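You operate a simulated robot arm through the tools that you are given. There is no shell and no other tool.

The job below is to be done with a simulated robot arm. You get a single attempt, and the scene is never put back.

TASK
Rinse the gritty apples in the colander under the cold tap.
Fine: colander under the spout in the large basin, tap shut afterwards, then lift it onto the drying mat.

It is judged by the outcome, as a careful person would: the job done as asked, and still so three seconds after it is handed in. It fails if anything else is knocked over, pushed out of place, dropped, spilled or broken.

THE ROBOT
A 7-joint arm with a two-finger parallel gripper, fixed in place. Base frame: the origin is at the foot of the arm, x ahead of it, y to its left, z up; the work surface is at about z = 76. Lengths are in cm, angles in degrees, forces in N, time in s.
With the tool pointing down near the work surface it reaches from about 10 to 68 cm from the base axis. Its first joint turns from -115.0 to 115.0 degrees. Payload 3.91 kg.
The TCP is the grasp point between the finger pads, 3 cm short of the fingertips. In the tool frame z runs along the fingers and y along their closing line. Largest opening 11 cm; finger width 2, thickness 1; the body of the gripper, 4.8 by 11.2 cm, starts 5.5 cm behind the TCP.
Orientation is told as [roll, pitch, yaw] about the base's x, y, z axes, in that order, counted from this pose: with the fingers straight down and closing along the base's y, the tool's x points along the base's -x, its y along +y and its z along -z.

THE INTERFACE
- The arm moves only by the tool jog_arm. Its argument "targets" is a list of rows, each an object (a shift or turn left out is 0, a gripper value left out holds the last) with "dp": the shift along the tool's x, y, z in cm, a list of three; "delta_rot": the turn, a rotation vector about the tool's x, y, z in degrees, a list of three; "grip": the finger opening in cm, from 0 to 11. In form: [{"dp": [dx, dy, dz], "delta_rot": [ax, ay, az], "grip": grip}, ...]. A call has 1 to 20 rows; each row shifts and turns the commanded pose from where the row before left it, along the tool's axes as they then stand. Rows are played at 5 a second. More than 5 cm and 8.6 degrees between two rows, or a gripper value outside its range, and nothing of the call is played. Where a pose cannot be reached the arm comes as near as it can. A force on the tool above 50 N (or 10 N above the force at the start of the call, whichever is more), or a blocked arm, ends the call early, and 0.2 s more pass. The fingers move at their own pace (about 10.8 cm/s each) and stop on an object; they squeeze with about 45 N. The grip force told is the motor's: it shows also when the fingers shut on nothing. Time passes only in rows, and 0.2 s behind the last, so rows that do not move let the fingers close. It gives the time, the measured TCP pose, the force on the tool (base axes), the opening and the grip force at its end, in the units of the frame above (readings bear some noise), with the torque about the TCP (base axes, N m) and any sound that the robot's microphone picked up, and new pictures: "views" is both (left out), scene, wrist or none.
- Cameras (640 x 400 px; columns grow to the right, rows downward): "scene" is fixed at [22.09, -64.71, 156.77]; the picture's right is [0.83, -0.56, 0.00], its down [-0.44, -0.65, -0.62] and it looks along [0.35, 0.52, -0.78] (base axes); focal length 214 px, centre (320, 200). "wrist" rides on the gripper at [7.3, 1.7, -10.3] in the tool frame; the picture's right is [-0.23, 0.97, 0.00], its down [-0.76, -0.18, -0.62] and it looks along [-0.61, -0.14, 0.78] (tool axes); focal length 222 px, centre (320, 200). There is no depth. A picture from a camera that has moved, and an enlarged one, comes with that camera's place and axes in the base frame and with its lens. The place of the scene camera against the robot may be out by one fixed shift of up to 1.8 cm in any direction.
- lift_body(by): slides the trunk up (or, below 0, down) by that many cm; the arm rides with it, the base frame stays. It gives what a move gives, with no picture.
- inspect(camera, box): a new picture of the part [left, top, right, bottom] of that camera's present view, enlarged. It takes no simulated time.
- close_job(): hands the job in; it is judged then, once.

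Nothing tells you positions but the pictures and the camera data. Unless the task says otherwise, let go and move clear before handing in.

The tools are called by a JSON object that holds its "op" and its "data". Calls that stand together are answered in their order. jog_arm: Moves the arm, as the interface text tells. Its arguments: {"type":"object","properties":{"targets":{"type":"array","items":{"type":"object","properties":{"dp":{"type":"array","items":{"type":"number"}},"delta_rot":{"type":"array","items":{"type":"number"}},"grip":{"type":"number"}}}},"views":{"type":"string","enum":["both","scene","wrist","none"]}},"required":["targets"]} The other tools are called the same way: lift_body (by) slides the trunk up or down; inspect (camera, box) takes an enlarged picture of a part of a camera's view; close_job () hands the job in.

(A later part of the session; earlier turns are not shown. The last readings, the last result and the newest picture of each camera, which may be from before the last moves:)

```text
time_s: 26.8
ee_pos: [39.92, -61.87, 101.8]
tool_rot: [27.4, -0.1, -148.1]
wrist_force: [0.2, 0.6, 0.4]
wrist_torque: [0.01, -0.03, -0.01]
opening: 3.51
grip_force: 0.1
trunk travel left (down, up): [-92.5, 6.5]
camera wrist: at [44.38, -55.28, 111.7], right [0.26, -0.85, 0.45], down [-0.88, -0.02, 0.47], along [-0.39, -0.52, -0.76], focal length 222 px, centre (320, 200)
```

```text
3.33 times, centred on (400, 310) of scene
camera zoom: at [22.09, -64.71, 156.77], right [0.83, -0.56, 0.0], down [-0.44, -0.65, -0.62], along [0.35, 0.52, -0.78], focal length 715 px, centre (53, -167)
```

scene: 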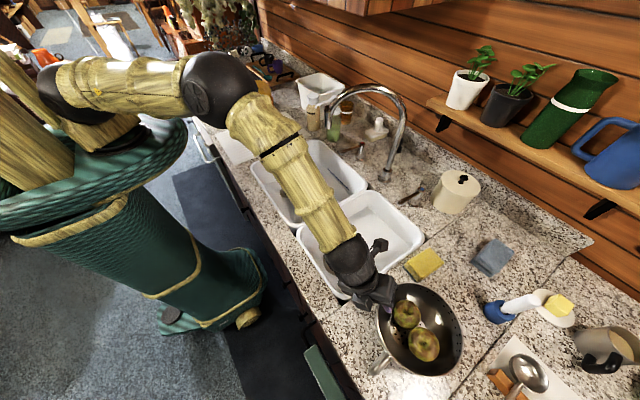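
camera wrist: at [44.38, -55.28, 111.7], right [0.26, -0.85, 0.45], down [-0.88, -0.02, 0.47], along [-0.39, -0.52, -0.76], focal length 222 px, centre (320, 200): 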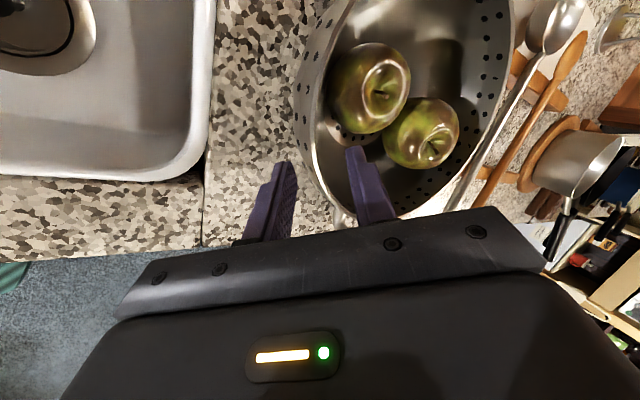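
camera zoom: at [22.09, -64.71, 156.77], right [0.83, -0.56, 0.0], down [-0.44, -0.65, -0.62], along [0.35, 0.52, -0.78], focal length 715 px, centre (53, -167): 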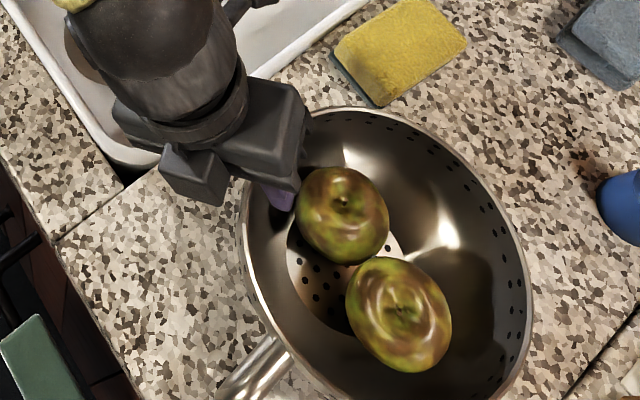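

The fingers are centred on the wall, but the inner finger would brush the nearer apple here. I'll back off slightly and shift the grasp round towards the handle side, where there is more room inside.

{"op": "jog_arm", "data": {"targets": [{"dp": [0, 0, -3]}, {"delta_rot": [0, 3.53, -6.85]}, {"delta_rot": [0, 3.53, -6.85]}, {"delta_rot": [0, 3.53, -6.85]}, {"dp": [-2.73, -0.53, 0.8]}, {"dp": [-2.73, -0.53, 0.8]}, {"dp": [0, 0, 0]}], "views": "both"}}

```text
time_s: 28.4
ee_pos: [35.92, -65.15, 102.47]
tool_rot: [27.3, -0.1, -125.0]
wrist_force: [-0.3, -0.6, -0.4]
wrist_torque: [0.03, -0.01, 0.0]
opening: 3.52
grip_force: 0.1
trunk travel left (down, up): [-92.5, 6.5]
camera wrist: at [37.41, -57.31, 112.39], right [0.58, -0.68, 0.45], down [-0.8, -0.37, 0.47], along [-0.16, -0.63, -0.76], focal length 222 px, centre (320, 200)
```

scene: 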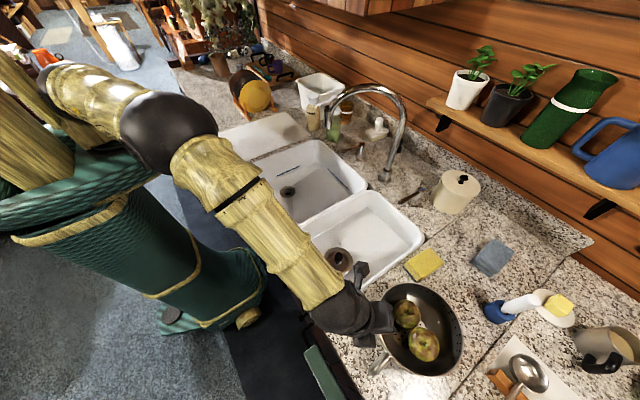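
wrist: 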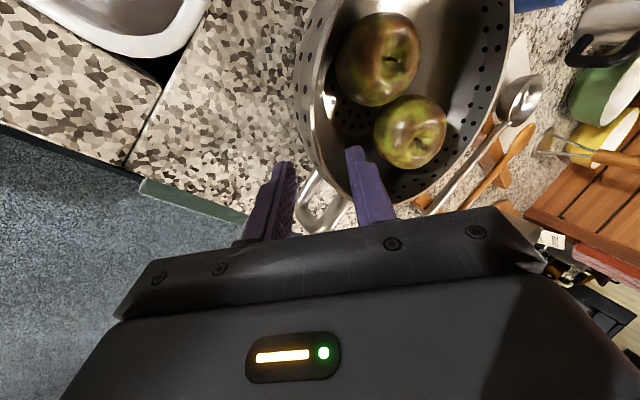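

{"op": "inspect", "data": {"camera": "wrist", "box": [240, 40, 440, 250]}}

{"op": "inspect", "data": {"camera": "scene", "box": [340, 260, 470, 390]}}

```text
1.90 times, centred on (340, 145) of wrist
camera zoom: at [37.41, -57.31, 112.39], right [0.58, -0.68, 0.45], down [-0.8, -0.37, 0.47], along [-0.16, -0.63, -0.76], focal length 423 px, centre (282, 305)
```

zoom: 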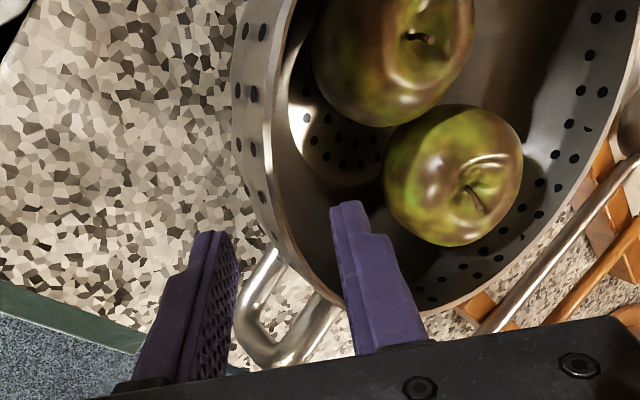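

```text
3.08 times, centred on (405, 325) of scene
camera zoom: at [22.09, -64.71, 156.77], right [0.83, -0.56, 0.0], down [-0.44, -0.65, -0.62], along [0.35, 0.52, -0.78], focal length 660 px, centre (58, -185)
```

zoom: 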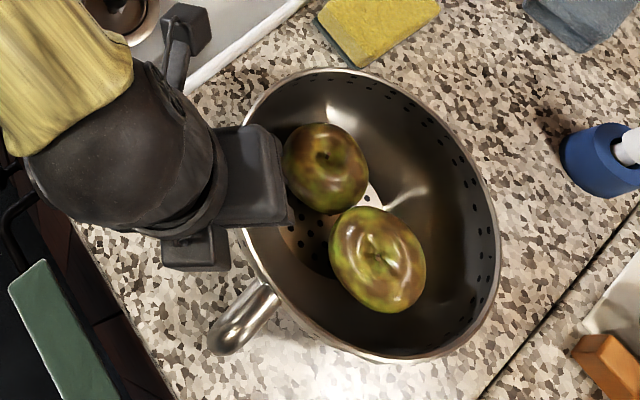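

The rim sits slightly toward the outer finger, so I'll shift 0.45 cm and advance until the tips are just past the rim, then check.

{"op": "jog_arm", "data": {"targets": [{"dp": [0, -0.45, 1.0]}, {"dp": [0, 0, 1.2]}, {"dp": [0, 0, 1.2]}, {"dp": [0, 0, 0]}], "views": "wrist"}}

{"op": "inspect", "data": {"camera": "wrist", "box": [240, 60, 440, 260]}}

```text
time_s: 29.4
ee_pos: [36.95, -65.78, 99.35]
tool_rot: [27.2, 0.0, -125.0]
wrist_force: [0.3, -0.7, 0.2]
wrist_torque: [0.0, 0.02, 0.0]
opening: 3.49
grip_force: 0.0
trunk travel left (down, up): [-92.5, 6.5]
camera wrist: at [38.34, -57.93, 109.26], right [0.58, -0.68, 0.45], down [-0.8, -0.37, 0.47], along [-0.16, -0.63, -0.76], focal length 222 px, centre (320, 200)
```

wrist: 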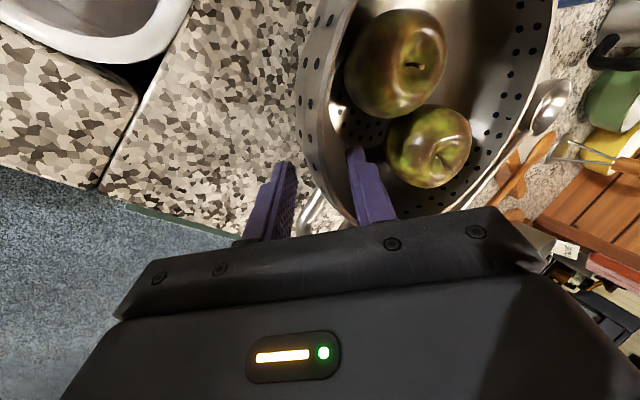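

```text
2.00 times, centred on (340, 160) of wrist
camera zoom: at [38.34, -57.93, 109.26], right [0.58, -0.68, 0.45], down [-0.8, -0.37, 0.47], along [-0.16, -0.63, -0.76], focal length 444 px, centre (280, 280)
```

zoom: 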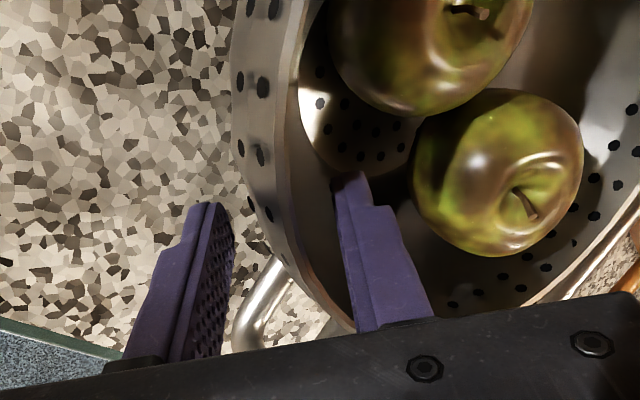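

The rim is centred between the fingers and the apples are clear. I'm advancing the rest of the way down the wall.

{"op": "jog_arm", "data": {"targets": [{"dp": [0, 0, 0.9]}, {"dp": [0, 0, 0.9]}, {"dp": [0, 0, 0.8]}, {"dp": [0, 0, 0]}], "views": "both"}}

{"op": "inspect", "data": {"camera": "wrist", "box": [240, 60, 440, 260]}}

```text
time_s: 30.4
ee_pos: [37.89, -66.53, 96.94]
tool_rot: [27.3, -0.1, -125.0]
wrist_force: [1.0, -0.5, 0.1]
wrist_torque: [0.0, -0.01, -0.01]
opening: 3.51
grip_force: 0.1
trunk travel left (down, up): [-92.5, 6.5]
camera wrist: at [39.36, -58.63, 106.98], right [0.58, -0.68, 0.45], down [-0.8, -0.37, 0.47], along [-0.16, -0.63, -0.76], focal length 222 px, centre (320, 200)
```

scene: 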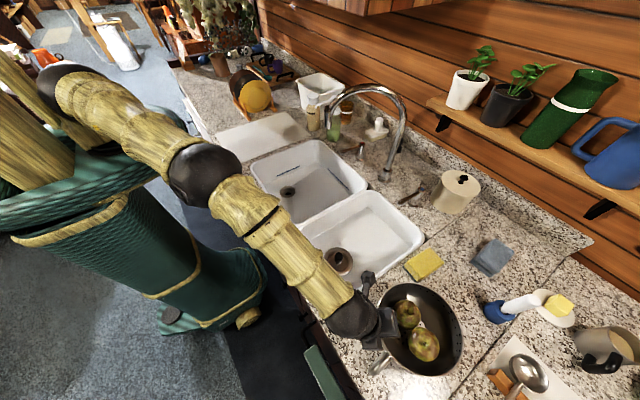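
wrist: 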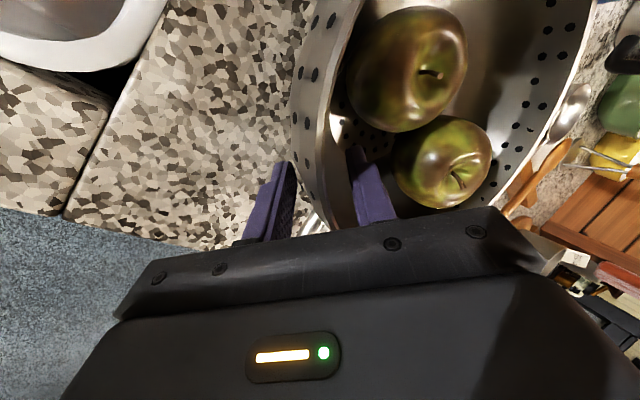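

```text
2.00 times, centred on (340, 160) of wrist
camera zoom: at [39.36, -58.63, 106.98], right [0.58, -0.68, 0.45], down [-0.8, -0.37, 0.47], along [-0.16, -0.63, -0.76], focal length 444 px, centre (280, 280)
```

zoom: 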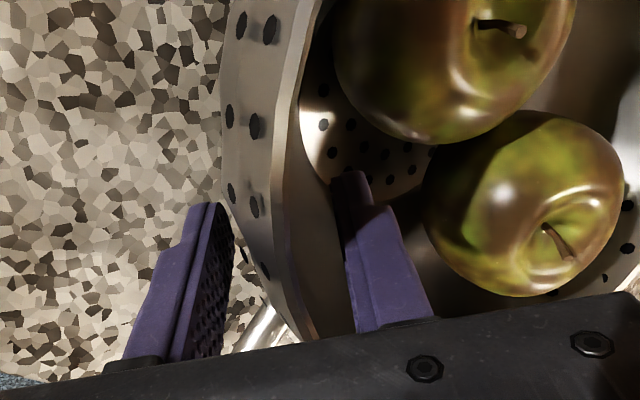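

No contact forces, and the wall is between the pads with the tips about 3.7 cm below the rim. I'm closing the gripper on the wall.

{"op": "jog_arm", "data": {"targets": [{"grip": 0}, {"grip": 0}, {"grip": 0}, {"grip": 0}, {"grip": 0}], "views": "both"}}

{"op": "inspect", "data": {"camera": "wrist", "box": [240, 60, 440, 260]}}

```text
time_s: 31.6
ee_pos: [37.89, -66.49, 97.24]
tool_rot: [27.5, -0.1, -125.0]
wrist_force: [4.5, -1.9, 7.0]
wrist_torque: [-1.06, -0.58, 0.31]
opening: 2.18
grip_force: 45.2
trunk travel left (down, up): [-92.5, 6.5]
camera wrist: at [39.41, -58.62, 107.12], right [0.58, -0.68, 0.45], down [-0.8, -0.37, 0.47], along [-0.16, -0.63, -0.76], focal length 222 px, centre (320, 200)
```

scene: 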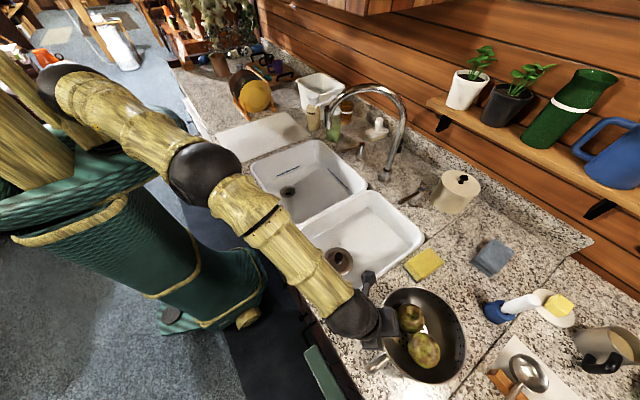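
wrist: 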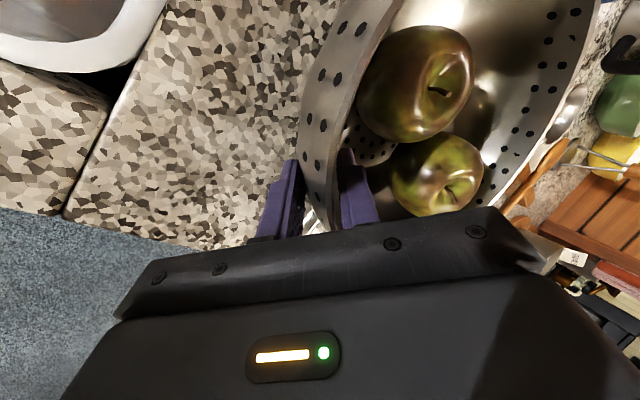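

```text
2.00 times, centred on (340, 160) of wrist
camera zoom: at [39.41, -58.62, 107.12], right [0.58, -0.68, 0.45], down [-0.8, -0.37, 0.47], along [-0.16, -0.63, -0.76], focal length 444 px, centre (280, 280)
```

zoom: 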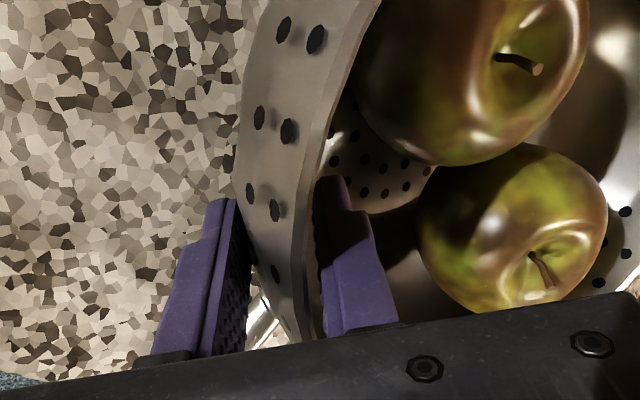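

The pads stopped at 2.2 cm with a twisting load, so the wall isn't parallel to the fingers. I'll look closely at how the colander sits before lifting anything.

{"op": "inspect", "data": {"camera": "scene", "box": [340, 260, 480, 400]}}

{"op": "inspect", "data": {"camera": "wrist", "box": [240, 0, 600, 240]}}

{"op": "inspect", "data": {"camera": "wrist", "box": [250, 130, 370, 250]}}

```text
2.86 times, centred on (410, 330) of scene
camera zoom: at [22.09, -64.71, 156.77], right [0.83, -0.56, 0.0], down [-0.44, -0.65, -0.62], along [0.35, 0.52, -0.78], focal length 613 px, centre (63, -171)
```

zoom: 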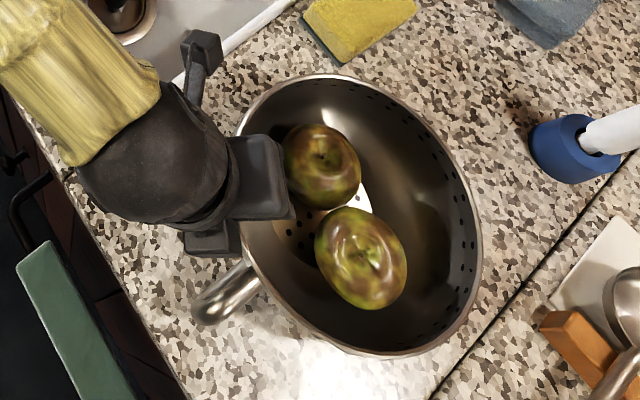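

```text
1.67 times, centred on (420, 120) of wrist
camera zoom: at [39.41, -58.62, 107.12], right [0.58, -0.68, 0.45], down [-0.8, -0.37, 0.47], along [-0.16, -0.63, -0.76], focal length 370 px, centre (153, 333)
```

zoom: 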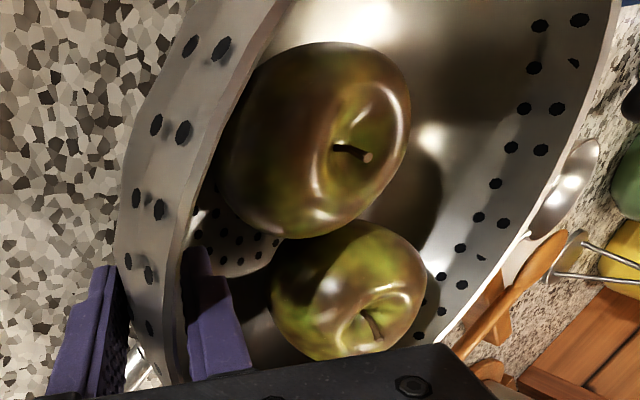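

```text
3.33 times, centred on (310, 190) of wrist
camera zoom: at [39.41, -58.62, 107.12], right [0.58, -0.68, 0.45], down [-0.8, -0.37, 0.47], along [-0.16, -0.63, -0.76], focal length 740 px, centre (353, 233)
```

zoom: 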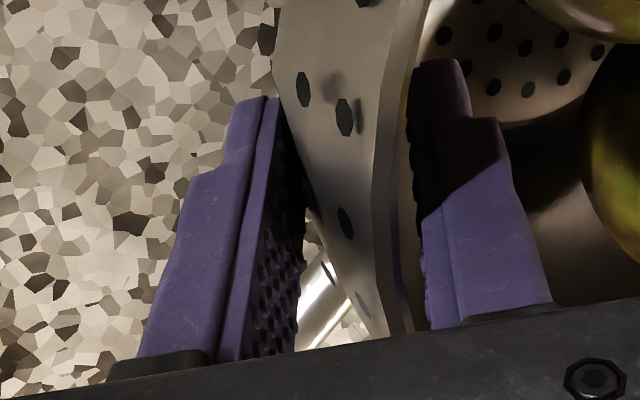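

The wall is steeper than my tool angle, so the pads are gripping it diagonally. I'll let go, back out along the finger direction, rise, and set the tool closer to vertical before re-gripping.

{"op": "jog_arm", "data": {"targets": [{"grip": 3.6}, {"grip": 3.6}, {"dp": [0, 0, -1.5]}, {"dp": [0, 0, -2.5]}, {"dp": [0, 0, -3]}, {"dp": [0, 1.84, -3.56]}, {"dp": [0, 1.84, -3.56]}, {"dp": [0, 1.84, -3.56]}, {"dp": [0, 1.84, -3.56]}, {"dp": [0, 1.84, -3.56]}, {"dp": [0, 1.84, -3.56]}, {"delta_rot": [6.5, 0, 0]}, {"delta_rot": [6.5, 0, 0]}, {"delta_rot": [6.5, 0, 0]}, {"dp": [0, 0, 0]}], "views": "both"}}

```text
time_s: 34.8
ee_pos: [35.0, -64.31, 127.32]
tool_rot: [7.8, 0.0, -125.1]
wrist_force: [-0.3, -0.3, -0.5]
wrist_torque: [-0.02, 0.01, -0.01]
opening: 3.59
grip_force: 0.1
trunk travel left (down, up): [-92.5, 6.5]
camera wrist: at [39.41, -58.64, 137.84], right [0.66, -0.74, 0.13], down [-0.65, -0.47, 0.59], along [-0.38, -0.48, -0.79], focal length 222 px, centre (320, 200)
```

scene: 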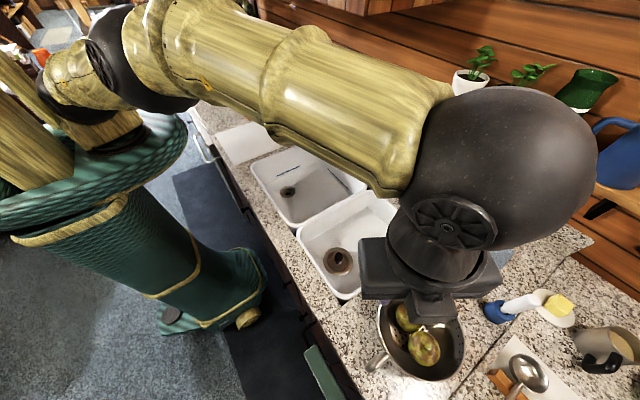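
wrist: 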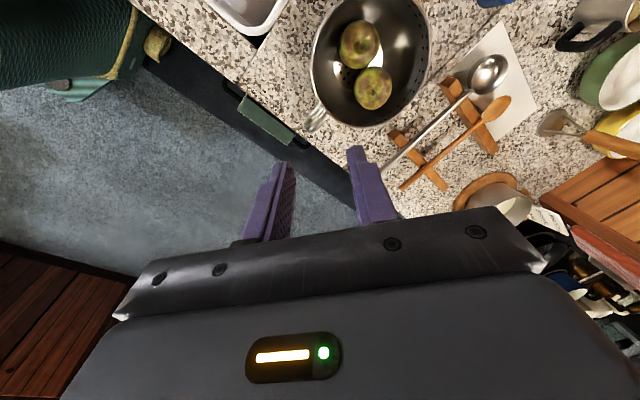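

The near-vertical pose is reachable here without lowering the trunk. I'll re-measure the colander from this overhead view.

{"op": "inspect", "data": {"camera": "wrist", "box": [280, 0, 460, 150]}}

```text
2.67 times, centred on (370, 75) of wrist
camera zoom: at [39.41, -58.64, 137.84], right [0.66, -0.74, 0.13], down [-0.65, -0.47, 0.59], along [-0.38, -0.48, -0.79], focal length 592 px, centre (187, 533)
```

zoom: 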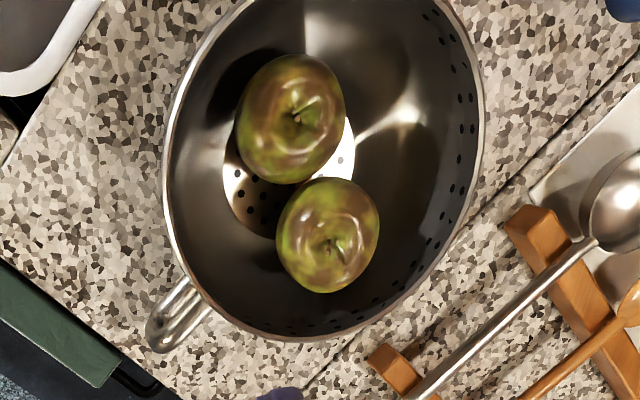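

The colander is still flat at about (45.5, -71.7), rim radius 9.8. I'm descending with the tool about 8° off vertical to just above the rim, on the side clear of the apples.

{"op": "jog_arm", "data": {"targets": [{"dp": [0, -0.165, 4.13], "grip": 3.2}, {"dp": [0, -0.165, 4.13]}, {"dp": [0, -0.165, 4.13]}, {"dp": [0, -0.165, 4.13]}, {"dp": [0, -0.165, 4.13]}, {"dp": [0, -0.165, 4.0]}, {"dp": [0, 0, 0]}], "views": "both"}}

{"op": "inspect", "data": {"camera": "wrist", "box": [240, 40, 440, 250]}}

```text
time_s: 36.4
ee_pos: [36.94, -64.85, 102.84]
tool_rot: [7.8, 0.0, -125.0]
wrist_force: [-0.9, -0.1, 0.2]
wrist_torque: [0.01, 0.02, 0.04]
opening: 3.16
grip_force: 0.1
out of reach, approached as far as the arm can: row 6
trunk travel left (down, up): [-92.5, 6.5]
camera wrist: at [41.26, -58.97, 113.34], right [0.66, -0.74, 0.13], down [-0.65, -0.47, 0.59], along [-0.38, -0.48, -0.79], focal length 222 px, centre (320, 200)
```

scene: 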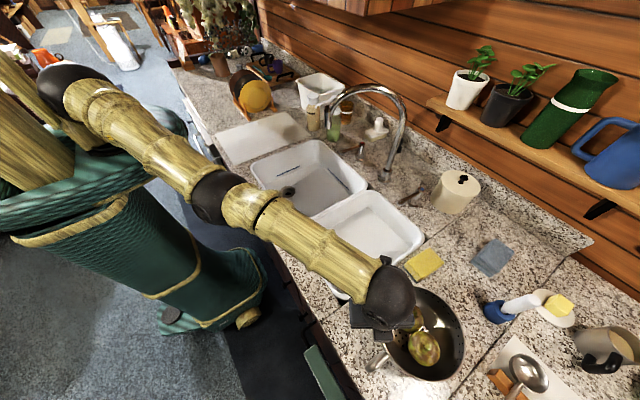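
wrist: 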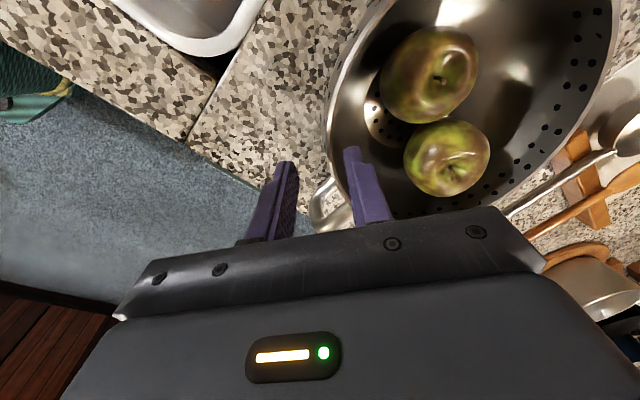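

```text
1.90 times, centred on (340, 145) of wrist
camera zoom: at [41.26, -58.97, 113.34], right [0.66, -0.74, 0.13], down [-0.65, -0.47, 0.59], along [-0.38, -0.48, -0.79], focal length 423 px, centre (282, 305)
```

zoom: 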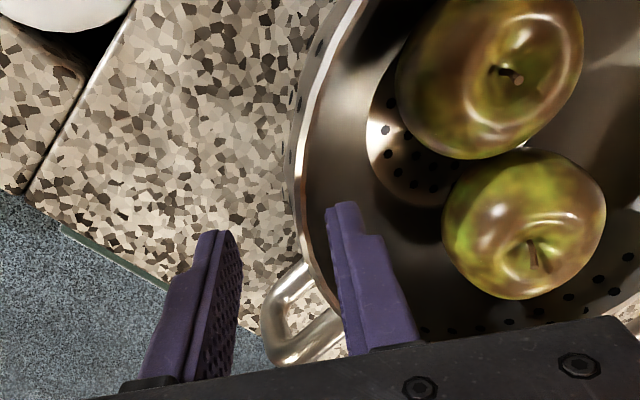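

I've hit the arm's reach limit here, so I'll raise the hand and then lower the trunk by the same amount to gain reach.

{"op": "jog_arm", "data": {"targets": [{"dp": [0, 0, -5]}, {"dp": [0, 0, -5]}, {"dp": [0, 0, -5]}, {"dp": [0, 0, -5]}, {"dp": [0, 0, 0]}], "views": "none"}}

{"op": "lift_body", "data": {"by": -18}}

{"op": "jog_arm", "data": {"targets": [{"dp": [0, 0, 0]}], "views": "both"}}

```text
time_s: 37.6
ee_pos: [35.65, -65.45, 122.83]
tool_rot: [7.6, 0.1, -125.1]
wrist_force: [-0.6, 0.3, 0.2]
wrist_torque: [-0.01, 0.02, -0.03]
opening: 3.19
grip_force: 0.0
out of reach, approached as far as the arm can: row 1, 2, 3
trunk travel left (down, up): [-92.5, 6.5]
```

```text
time_s: 39.6
ee_pos: [35.6, -65.55, 104.82]
tool_rot: [7.7, 0.0, -125.0]
wrist_force: [0.6, 1.3, 0.5]
wrist_torque: [0.0, -0.02, 0.03]
opening: 3.23
grip_force: 0.3
trunk travel left (down, up): [-74.5, 24.5]
```

```text
time_s: 40.0
ee_pos: [35.57, -65.54, 104.75]
tool_rot: [7.7, 0.1, -125.1]
wrist_force: [0.1, 0.1, 0.8]
wrist_torque: [-0.01, 0.01, 0.01]
opening: 3.19
grip_force: 0.1
trunk travel left (down, up): [-74.5, 24.5]
camera wrist: at [40.04, -59.7, 115.32], right [0.66, -0.74, 0.13], down [-0.65, -0.48, 0.59], along [-0.38, -0.48, -0.79], focal length 222 px, centre (320, 200)
```

scene: 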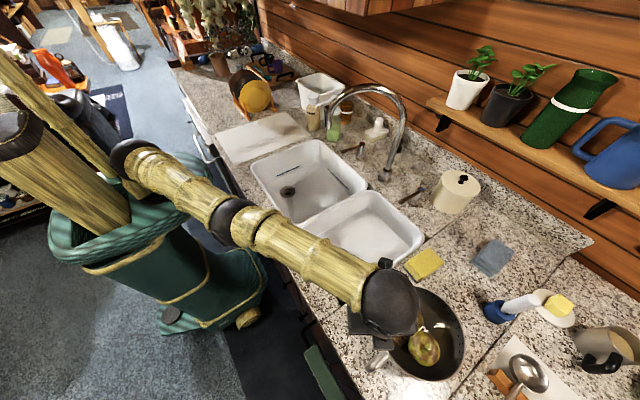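
wrist: 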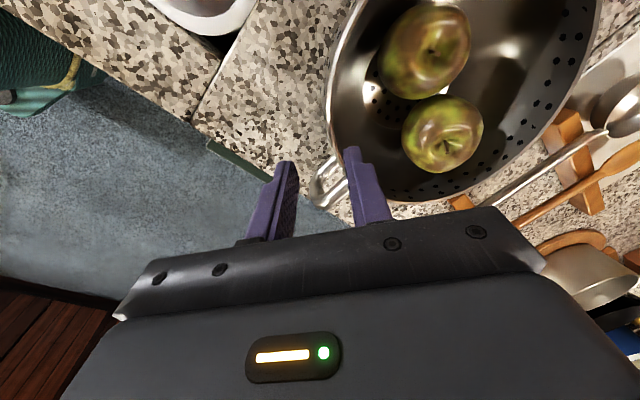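

{"op": "inspect", "data": {"camera": "wrist", "box": [260, 0, 440, 230]}}

```text
1.74 times, centred on (350, 115) of wrist
camera zoom: at [40.04, -59.7, 115.32], right [0.66, -0.74, 0.13], down [-0.65, -0.48, 0.59], along [-0.38, -0.48, -0.79], focal length 386 px, centre (268, 348)
```

zoom: 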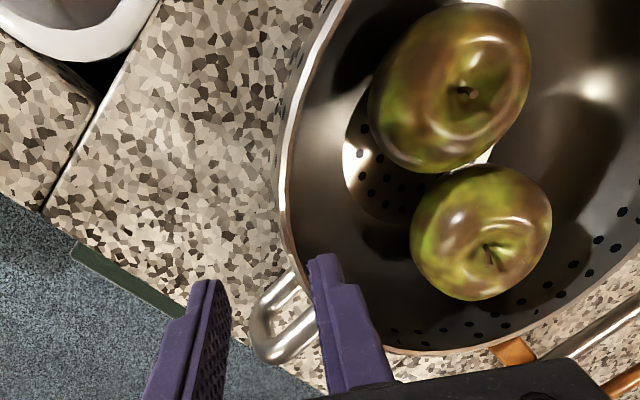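

{"op": "jog_arm", "data": {"targets": [{"dp": [0.35, 0.5, 1.5]}, {"dp": [0.3, 0.45, 1.5]}, {"dp": [0, 0, 0]}], "views": "wrist"}}

{"op": "inspect", "data": {"camera": "wrist", "box": [260, 60, 420, 230]}}

```text
time_s: 40.8
ee_pos: [36.87, -65.5, 102.02]
tool_rot: [7.8, 0.0, -125.1]
wrist_force: [0.0, -0.6, 0.4]
wrist_torque: [-0.04, 0.01, -0.02]
opening: 3.21
grip_force: 0.0
trunk travel left (down, up): [-74.5, 24.5]
camera wrist: at [41.34, -59.76, 112.49], right [0.66, -0.74, 0.13], down [-0.65, -0.47, 0.59], along [-0.38, -0.48, -0.79], focal length 222 px, centre (320, 200)
```

wrist: 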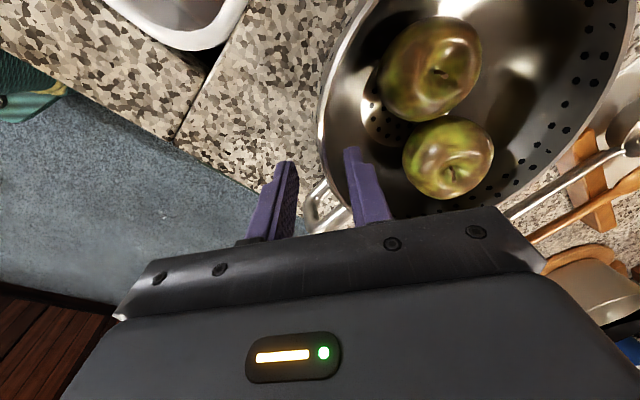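

```text
2.35 times, centred on (340, 145) of wrist
camera zoom: at [41.34, -59.76, 112.49], right [0.66, -0.74, 0.13], down [-0.65, -0.47, 0.59], along [-0.38, -0.48, -0.79], focal length 523 px, centre (273, 329)
```

zoom: 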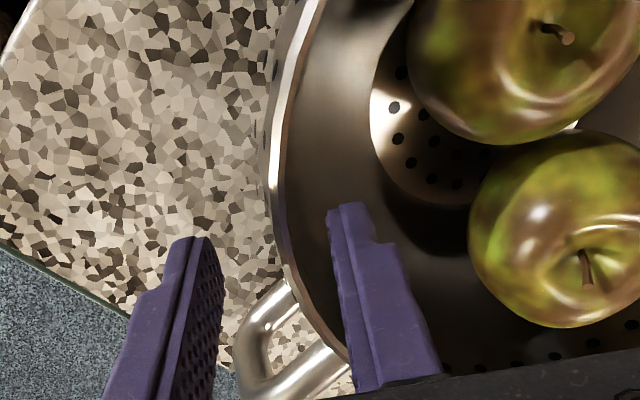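

The wall is centred between the fingers. I'm lowering the tips about 3.8 cm below the rim.

{"op": "jog_arm", "data": {"targets": [{"dp": [0, 0, 1.2]}, {"dp": [0, 0, 1.2]}, {"dp": [0, 0, 1.0]}, {"dp": [0, 0, 1.0]}, {"dp": [0, 0, 0.8]}, {"dp": [0, 0, 0]}], "views": "both"}}

{"op": "inspect", "data": {"camera": "wrist", "box": [260, 80, 420, 250]}}

```text
time_s: 42.2
ee_pos: [37.54, -65.58, 97.05]
tool_rot: [7.9, 0.0, -125.0]
wrist_force: [4.9, -2.6, 17.2]
wrist_torque: [-0.45, -0.96, 0.1]
opening: 3.66
grip_force: 23.7
out of reach, approached as far as the arm can: row 1
trunk travel left (down, up): [-74.5, 24.5]
camera wrist: at [41.96, -59.69, 107.54], right [0.66, -0.74, 0.13], down [-0.65, -0.47, 0.59], along [-0.37, -0.48, -0.79], focal length 222 px, centre (320, 200)
```

scene: 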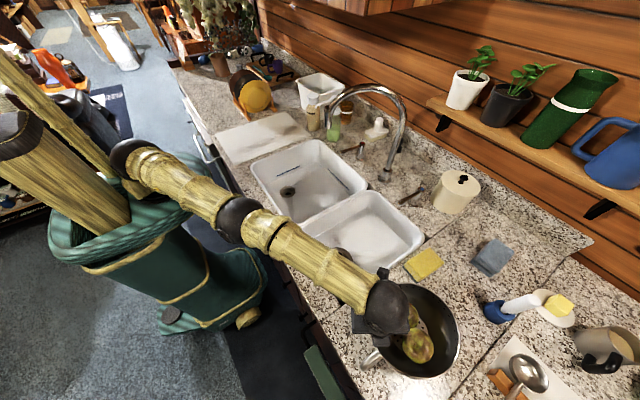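
wrist: 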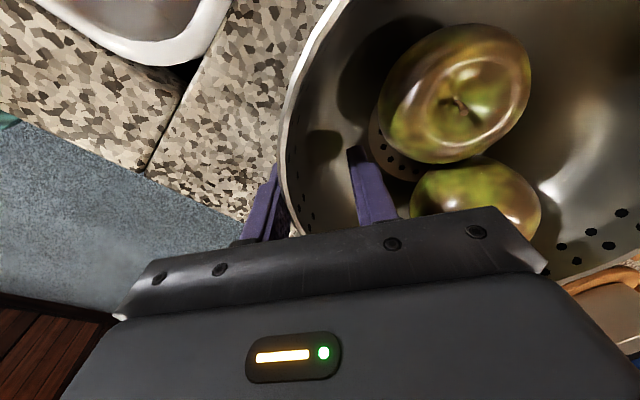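

```text
2.35 times, centred on (340, 165) of wrist
camera zoom: at [41.96, -59.69, 107.54], right [0.66, -0.74, 0.13], down [-0.65, -0.47, 0.59], along [-0.37, -0.48, -0.79], focal length 523 px, centre (273, 282)
```

zoom: 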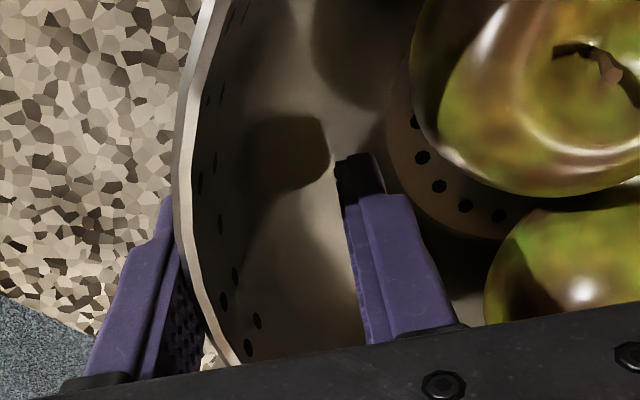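

The inner fingertip met the sloping inside of the bowl: the wall flares much more (about 50° off vertical) than I judged. I'm backing straight out right away and will re-measure.

{"op": "jog_arm", "data": {"targets": [{"dp": [0, 0, -1.5]}, {"dp": [0, 0, -2]}, {"dp": [0, 0, -3]}, {"dp": [0, 0, -4]}, {"dp": [0, 0, -4]}, {"dp": [0, 0, 0]}], "views": "both"}}

{"op": "inspect", "data": {"camera": "wrist", "box": [260, 0, 460, 200]}}

{"op": "inspect", "data": {"camera": "scene", "box": [340, 260, 480, 400]}}

```text
time_s: 43.6
ee_pos: [35.96, -64.19, 111.2]
tool_rot: [7.6, 0.0, -125.1]
wrist_force: [1.0, 0.2, -0.4]
wrist_torque: [-0.02, 0.06, 0.02]
opening: 3.16
grip_force: 0.0
trunk travel left (down, up): [-74.5, 24.5]
camera wrist: at [40.39, -58.56, 121.66], right [0.66, -0.74, 0.13], down [-0.65, -0.48, 0.59], along [-0.38, -0.48, -0.79], focal length 222 px, centre (320, 200)
```

scene: 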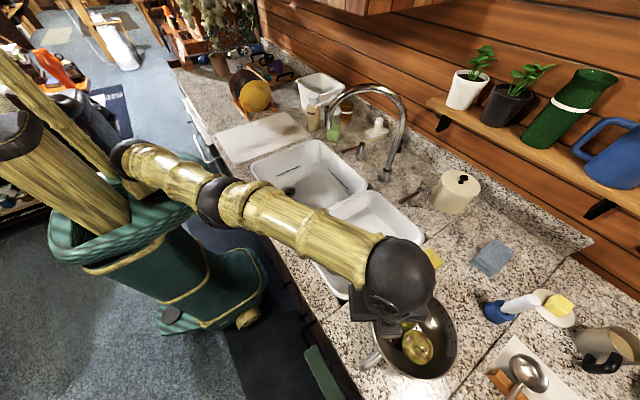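
wrist: 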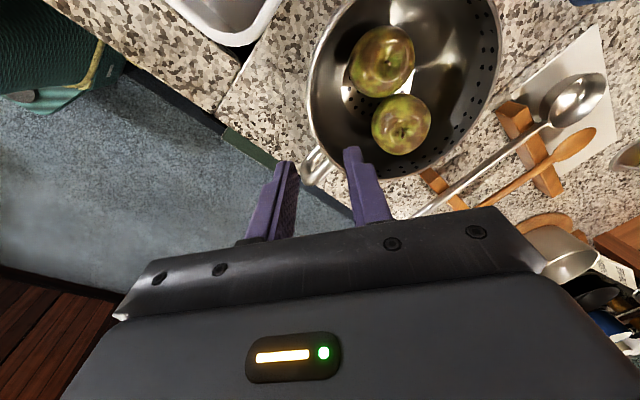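

```text
2.00 times, centred on (360, 100) of wrist
camera zoom: at [40.39, -58.56, 121.66], right [0.66, -0.74, 0.13], down [-0.65, -0.48, 0.59], along [-0.38, -0.48, -0.79], focal length 444 px, centre (240, 400)
```

zoom: 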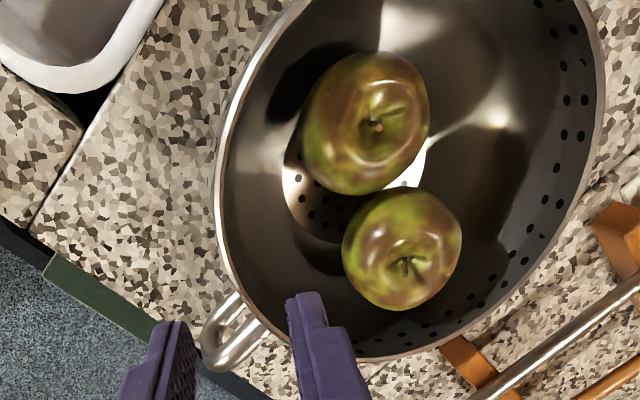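

```text
2.86 times, centred on (410, 330) of scene
camera zoom: at [22.09, -64.71, 156.77], right [0.83, -0.56, 0.0], down [-0.44, -0.65, -0.62], along [0.35, 0.52, -0.78], focal length 613 px, centre (63, -171)
```

zoom: 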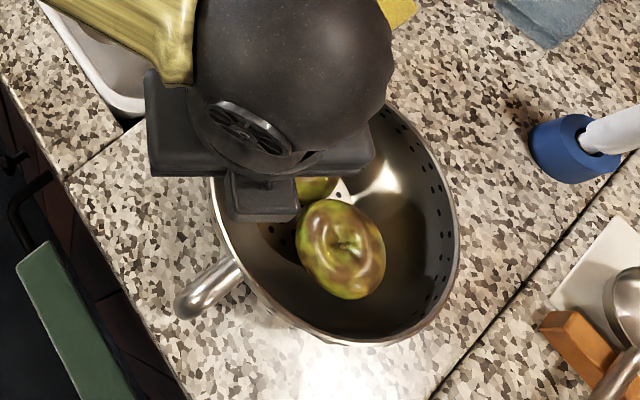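

The apples stayed in and the colander only slid about 2 cm toward me (centre now near (44.4, -71.2)). The first 27° angle suited the wall best, so I'll go back to it and line up again.

{"op": "jog_arm", "data": {"targets": [{"delta_rot": [-6.5, 0, 0], "grip": 3.6}, {"delta_rot": [-6.5, 0, 0]}, {"delta_rot": [-6.5, 0, 0]}, {"dp": [-0.8, -1.0, 1.0]}, {"dp": [-0.4, -1.5, 2.0]}, {"dp": [0, 0, 0]}], "views": "both"}}

{"op": "inspect", "data": {"camera": "wrist", "box": [260, 0, 460, 220]}}

```text
time_s: 45.0
ee_pos: [36.82, -70.65, 108.62]
tool_rot: [27.1, 0.2, -125.0]
wrist_force: [-0.3, -0.1, 0.6]
wrist_torque: [-0.05, 0.01, -0.03]
opening: 3.58
grip_force: 0.0
out of reach, approached as far as the arm can: row 1, 2, 3, 5
trunk travel left (down, up): [-74.5, 24.5]
camera wrist: at [38.31, -62.85, 118.62], right [0.58, -0.68, 0.44], down [-0.8, -0.37, 0.47], along [-0.16, -0.63, -0.76], focal length 222 px, centre (320, 200)
```

scene: 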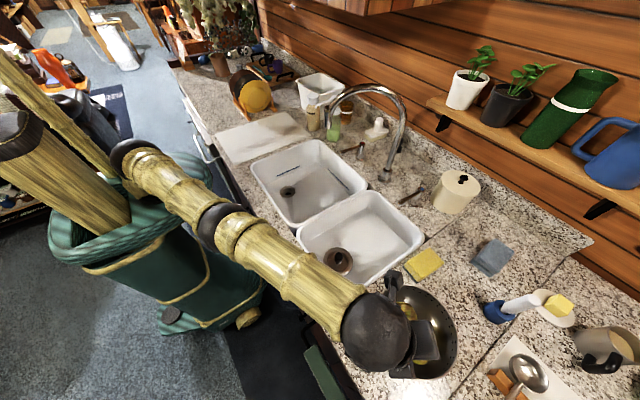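
wrist: 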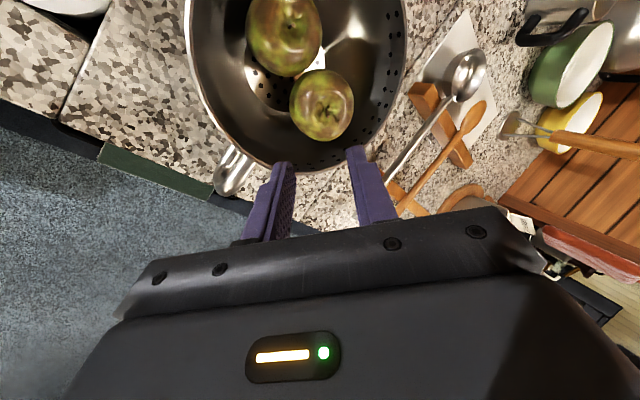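

```text
1.82 times, centred on (360, 110) of wrist
camera zoom: at [38.31, -62.85, 118.62], right [0.58, -0.68, 0.44], down [-0.8, -0.37, 0.47], along [-0.16, -0.63, -0.76], focal length 404 px, centre (247, 364)
```

zoom: 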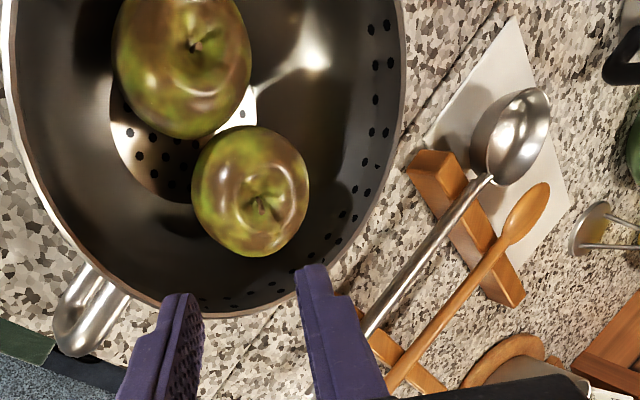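

The low trunk makes this tilted pose awkward (it worked from the higher trunk before). I'll raise the trunk back up and approach as I did the first time.

{"op": "lift_body", "data": {"by": 18}}

{"op": "jog_arm", "data": {"targets": [{"dp": [0, 0, 0]}], "views": "both"}}

{"op": "inspect", "data": {"camera": "wrist", "box": [200, 0, 440, 150]}}

```text
time_s: 47.0
ee_pos: [36.83, -70.68, 126.62]
tool_rot: [27.0, 0.1, -124.9]
wrist_force: [0.6, 0.1, -0.6]
wrist_torque: [-0.01, -0.01, 0.03]
opening: 3.61
grip_force: 0.1
trunk travel left (down, up): [-92.5, 6.5]
```

```text
time_s: 47.4
ee_pos: [36.74, -70.68, 126.64]
tool_rot: [27.0, 0.1, -124.9]
wrist_force: [0.1, 1.0, 0.1]
wrist_torque: [-0.02, 0.01, 0.01]
opening: 3.6
grip_force: 0.0
trunk travel left (down, up): [-92.5, 6.5]
camera wrist: at [38.33, -62.86, 136.6], right [0.58, -0.68, 0.44], down [-0.8, -0.37, 0.47], along [-0.16, -0.63, -0.76], focal length 222 px, centre (320, 200)
```

scene: 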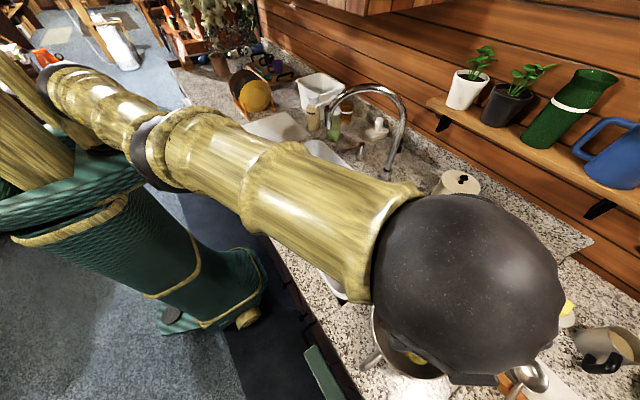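
wrist: 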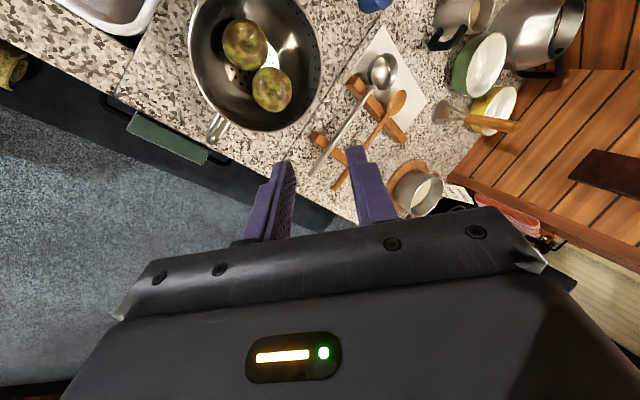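

```text
2.67 times, centred on (320, 75) of wrist
camera zoom: at [38.33, -62.86, 136.6], right [0.58, -0.68, 0.44], down [-0.8, -0.37, 0.47], along [-0.16, -0.63, -0.76], focal length 592 px, centre (320, 533)
```

zoom: 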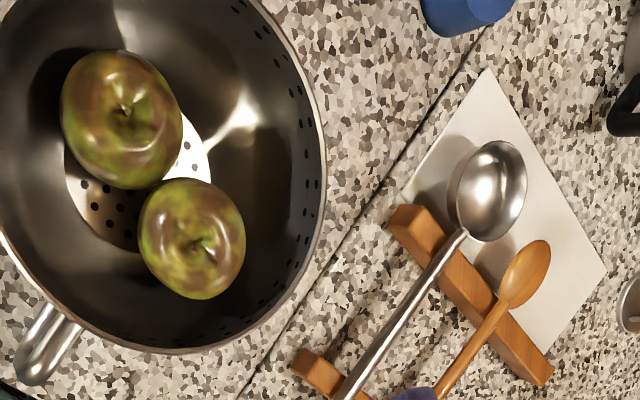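

The rim centre is now (44.4, -70.8). I'm moving to the pre-grasp point above its near-left wall at the 27° tilt.

{"op": "jog_arm", "data": {"targets": [{"dp": [0.715, -2.68, 3.06]}, {"dp": [0.715, -2.68, 3.06]}, {"dp": [0.715, -2.68, 3.06]}, {"dp": [0.715, -2.68, 3.06]}, {"dp": [0.715, -2.68, 3.06]}, {"dp": [0.715, -2.68, 3.06]}, {"dp": [0, 0, 0]}], "views": "wrist"}}

{"op": "inspect", "data": {"camera": "wrist", "box": [240, 40, 440, 250]}}

```text
time_s: 49.0
ee_pos: [36.72, -70.31, 102.9]
tool_rot: [27.0, 0.2, -124.8]
wrist_force: [1.2, 0.1, 0.1]
wrist_torque: [0.02, -0.02, 0.05]
opening: 3.55
grip_force: 0.0
out of reach, approached as far as the arm can: row 1, 2, 3, 4, 5, 6
trunk travel left (down, up): [-92.5, 6.5]
camera wrist: at [38.21, -62.52, 112.87], right [0.58, -0.68, 0.44], down [-0.8, -0.37, 0.47], along [-0.16, -0.63, -0.76], focal length 222 px, centre (320, 200)
```

wrist: 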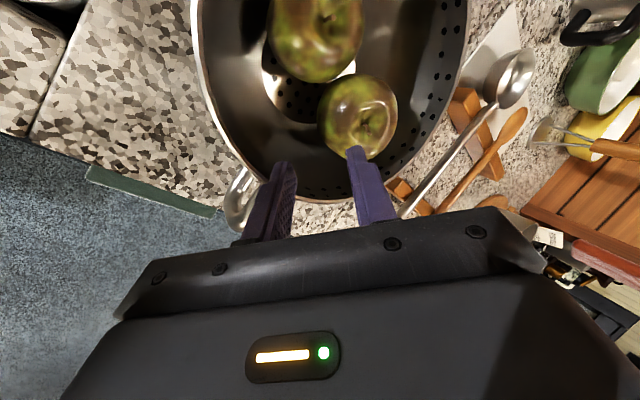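

```text
1.90 times, centred on (340, 145) of wrist
camera zoom: at [38.21, -62.52, 112.87], right [0.58, -0.68, 0.44], down [-0.8, -0.37, 0.47], along [-0.16, -0.63, -0.76], focal length 423 px, centre (282, 305)
```

zoom: 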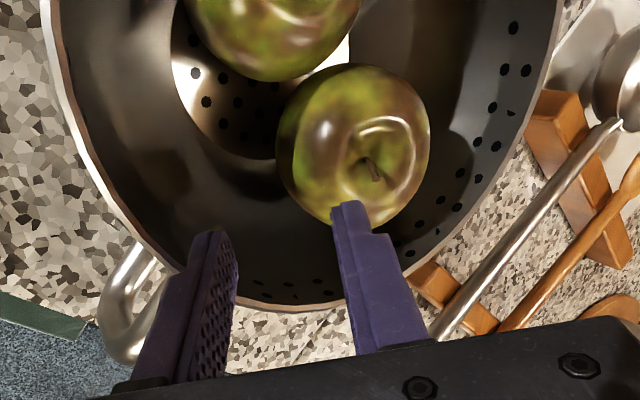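

The arm has become stuck nearly straight, so inward moves aren't being followed. I'm a couple of cm above the rim here, so I'll pull up and back towards the base to re-bend the elbow.

{"op": "jog_arm", "data": {"targets": [{"dp": [1.84, -1.78, -4.3]}, {"dp": [1.84, -1.78, -4.3]}, {"dp": [1.84, -1.78, -4.3]}, {"dp": [1.84, -1.78, -4.3]}, {"dp": [1.84, -1.78, -4.3]}, {"dp": [1.84, -1.78, -4.3]}, {"dp": [0, 0, 0]}], "views": "scene"}}

```text
time_s: 50.6
ee_pos: [33.3, -72.46, 119.21]
tool_rot: [27.0, 0.3, -124.9]
wrist_force: [0.5, 0.3, -0.8]
wrist_torque: [0.02, 0.04, 0.0]
opening: 3.59
grip_force: 0.0
out of reach, approached as far as the arm can: row 1, 2, 3, 4, 5, 6
trunk travel left (down, up): [-92.5, 6.5]
```

scene: 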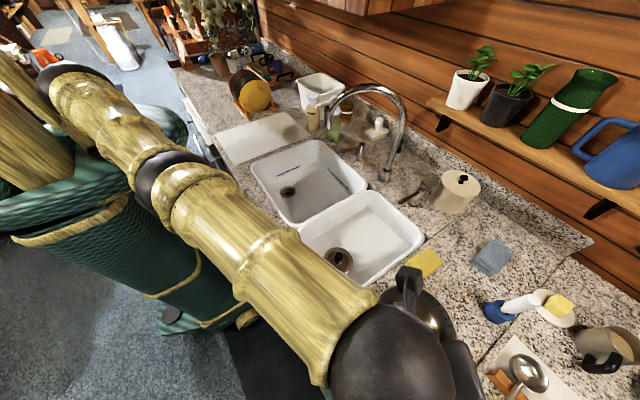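

The arm is still locked straight. I'm high and clear, so I'll rotate the tool toward (and past) vertical while pulling in, which should force the elbow to bend.

{"op": "jog_arm", "data": {"targets": [{"dp": [2.27, -3.46, -1.79], "delta_rot": [8, 0, 0]}, {"dp": [2.27, -3.68, -1.27], "delta_rot": [8, 0, 0]}, {"dp": [2.27, -3.82, -0.74], "delta_rot": [8, 0, 0]}, {"dp": [2.27, -3.88, -0.2], "delta_rot": [8, 0, 0]}, {"dp": [0, 0, 0]}], "views": "scene"}}

```text
time_s: 51.8
ee_pos: [28.29, -64.56, 120.08]
tool_rot: [-5.2, 0.2, -124.9]
wrist_force: [-0.2, -0.8, -0.1]
wrist_torque: [0.03, -0.03, 0.01]
opening: 3.6
grip_force: 0.1
out of reach, approached as far as the arm can: row 1, 2, 3, 4
trunk travel left (down, up): [-92.5, 6.5]
```

scene: 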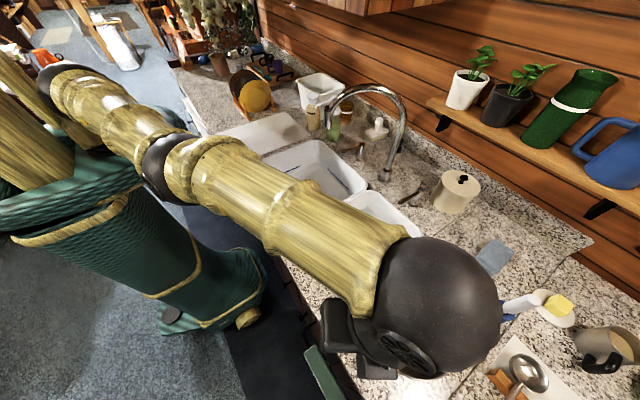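

{"op": "jog_arm", "data": {"targets": [{"dp": [2.27, -3.87, 0.34], "delta_rot": [8, 0, 0]}, {"dp": [2.27, -3.8, 0.88], "delta_rot": [8, 0, 0]}, {"dp": [2.27, -3.6, 1.4], "delta_rot": [8, 0, 0]}, {"dp": [2.27, -3.4, 1.9]}, {"dp": [2.27, -3.4, 1.9]}, {"dp": [0, 0, 0]}], "views": "scene"}}

```text
time_s: 53.2
ee_pos: [25.51, -58.68, 120.78]
tool_rot: [-29.0, 0.2, -124.9]
wrist_force: [0.2, -0.4, 0.1]
wrist_torque: [-0.04, -0.03, -0.01]
opening: 3.59
grip_force: 0.0
out of reach, approached as far as the arm can: row 1, 2, 3, 4, 5
trunk travel left (down, up): [-92.5, 6.5]
```

scene: 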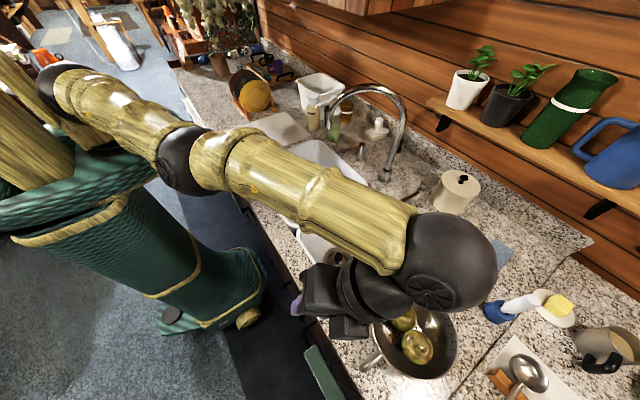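

{"op": "jog_arm", "data": {"targets": [{"delta_rot": [-8, 0, 0]}, {"delta_rot": [-8, 0, 0]}, {"delta_rot": [-8, 0, 0]}, {"dp": [0, 0, 0]}], "views": "scene"}}

```text
time_s: 54.2
ee_pos: [27.94, -64.7, 121.31]
tool_rot: [-5.0, 0.3, -125.0]
wrist_force: [0.1, -0.7, -0.5]
wrist_torque: [-0.02, -0.01, 0.0]
opening: 3.6
grip_force: 0.1
out of reach, approached as far as the arm can: row 1, 2, 3
trunk travel left (down, up): [-92.5, 6.5]
```

scene: 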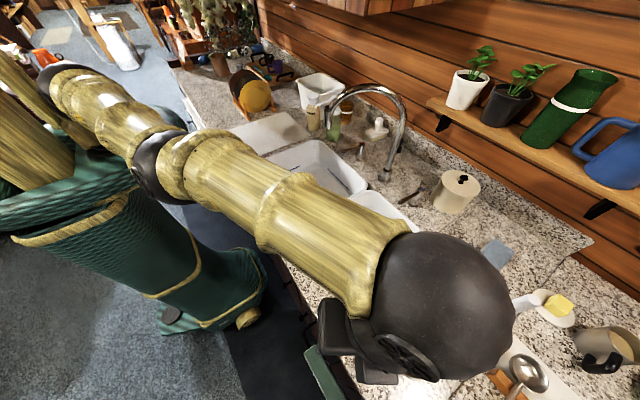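

{"op": "jog_arm", "data": {"targets": [{"dp": [2.35, -3.83, 0.33], "delta_rot": [0, 0.7, 7.97]}, {"dp": [1.8, -4.1, 0.35], "delta_rot": [0, 0.7, 7.97]}, {"dp": [1.2, -4.3, 0.37], "delta_rot": [0, 0.7, 7.97]}, {"dp": [0.58, -4.4, 0.38], "delta_rot": [0, 0.7, 7.97]}, {"dp": [0, 0, 0]}], "views": "scene"}}

```text
time_s: 55.4
ee_pos: [26.17, -64.65, 123.66]
tool_rot: [-5.1, 0.2, -157.1]
wrist_force: [-0.4, 0.1, 0.3]
wrist_torque: [0.0, -0.02, 0.0]
opening: 3.59
grip_force: 0.0
out of reach, approached as far as the arm can: row 1, 2, 3, 4
trunk travel left (down, up): [-92.5, 6.5]
```

scene: 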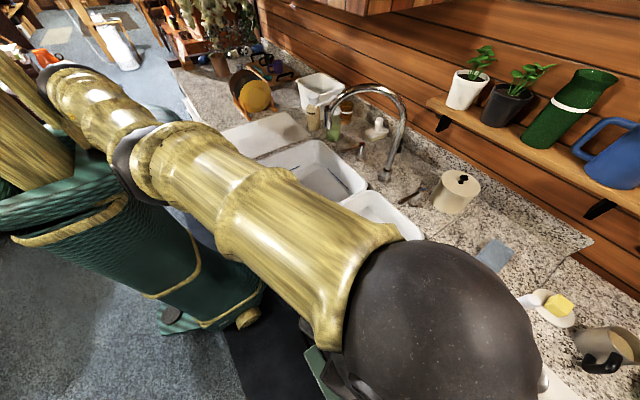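

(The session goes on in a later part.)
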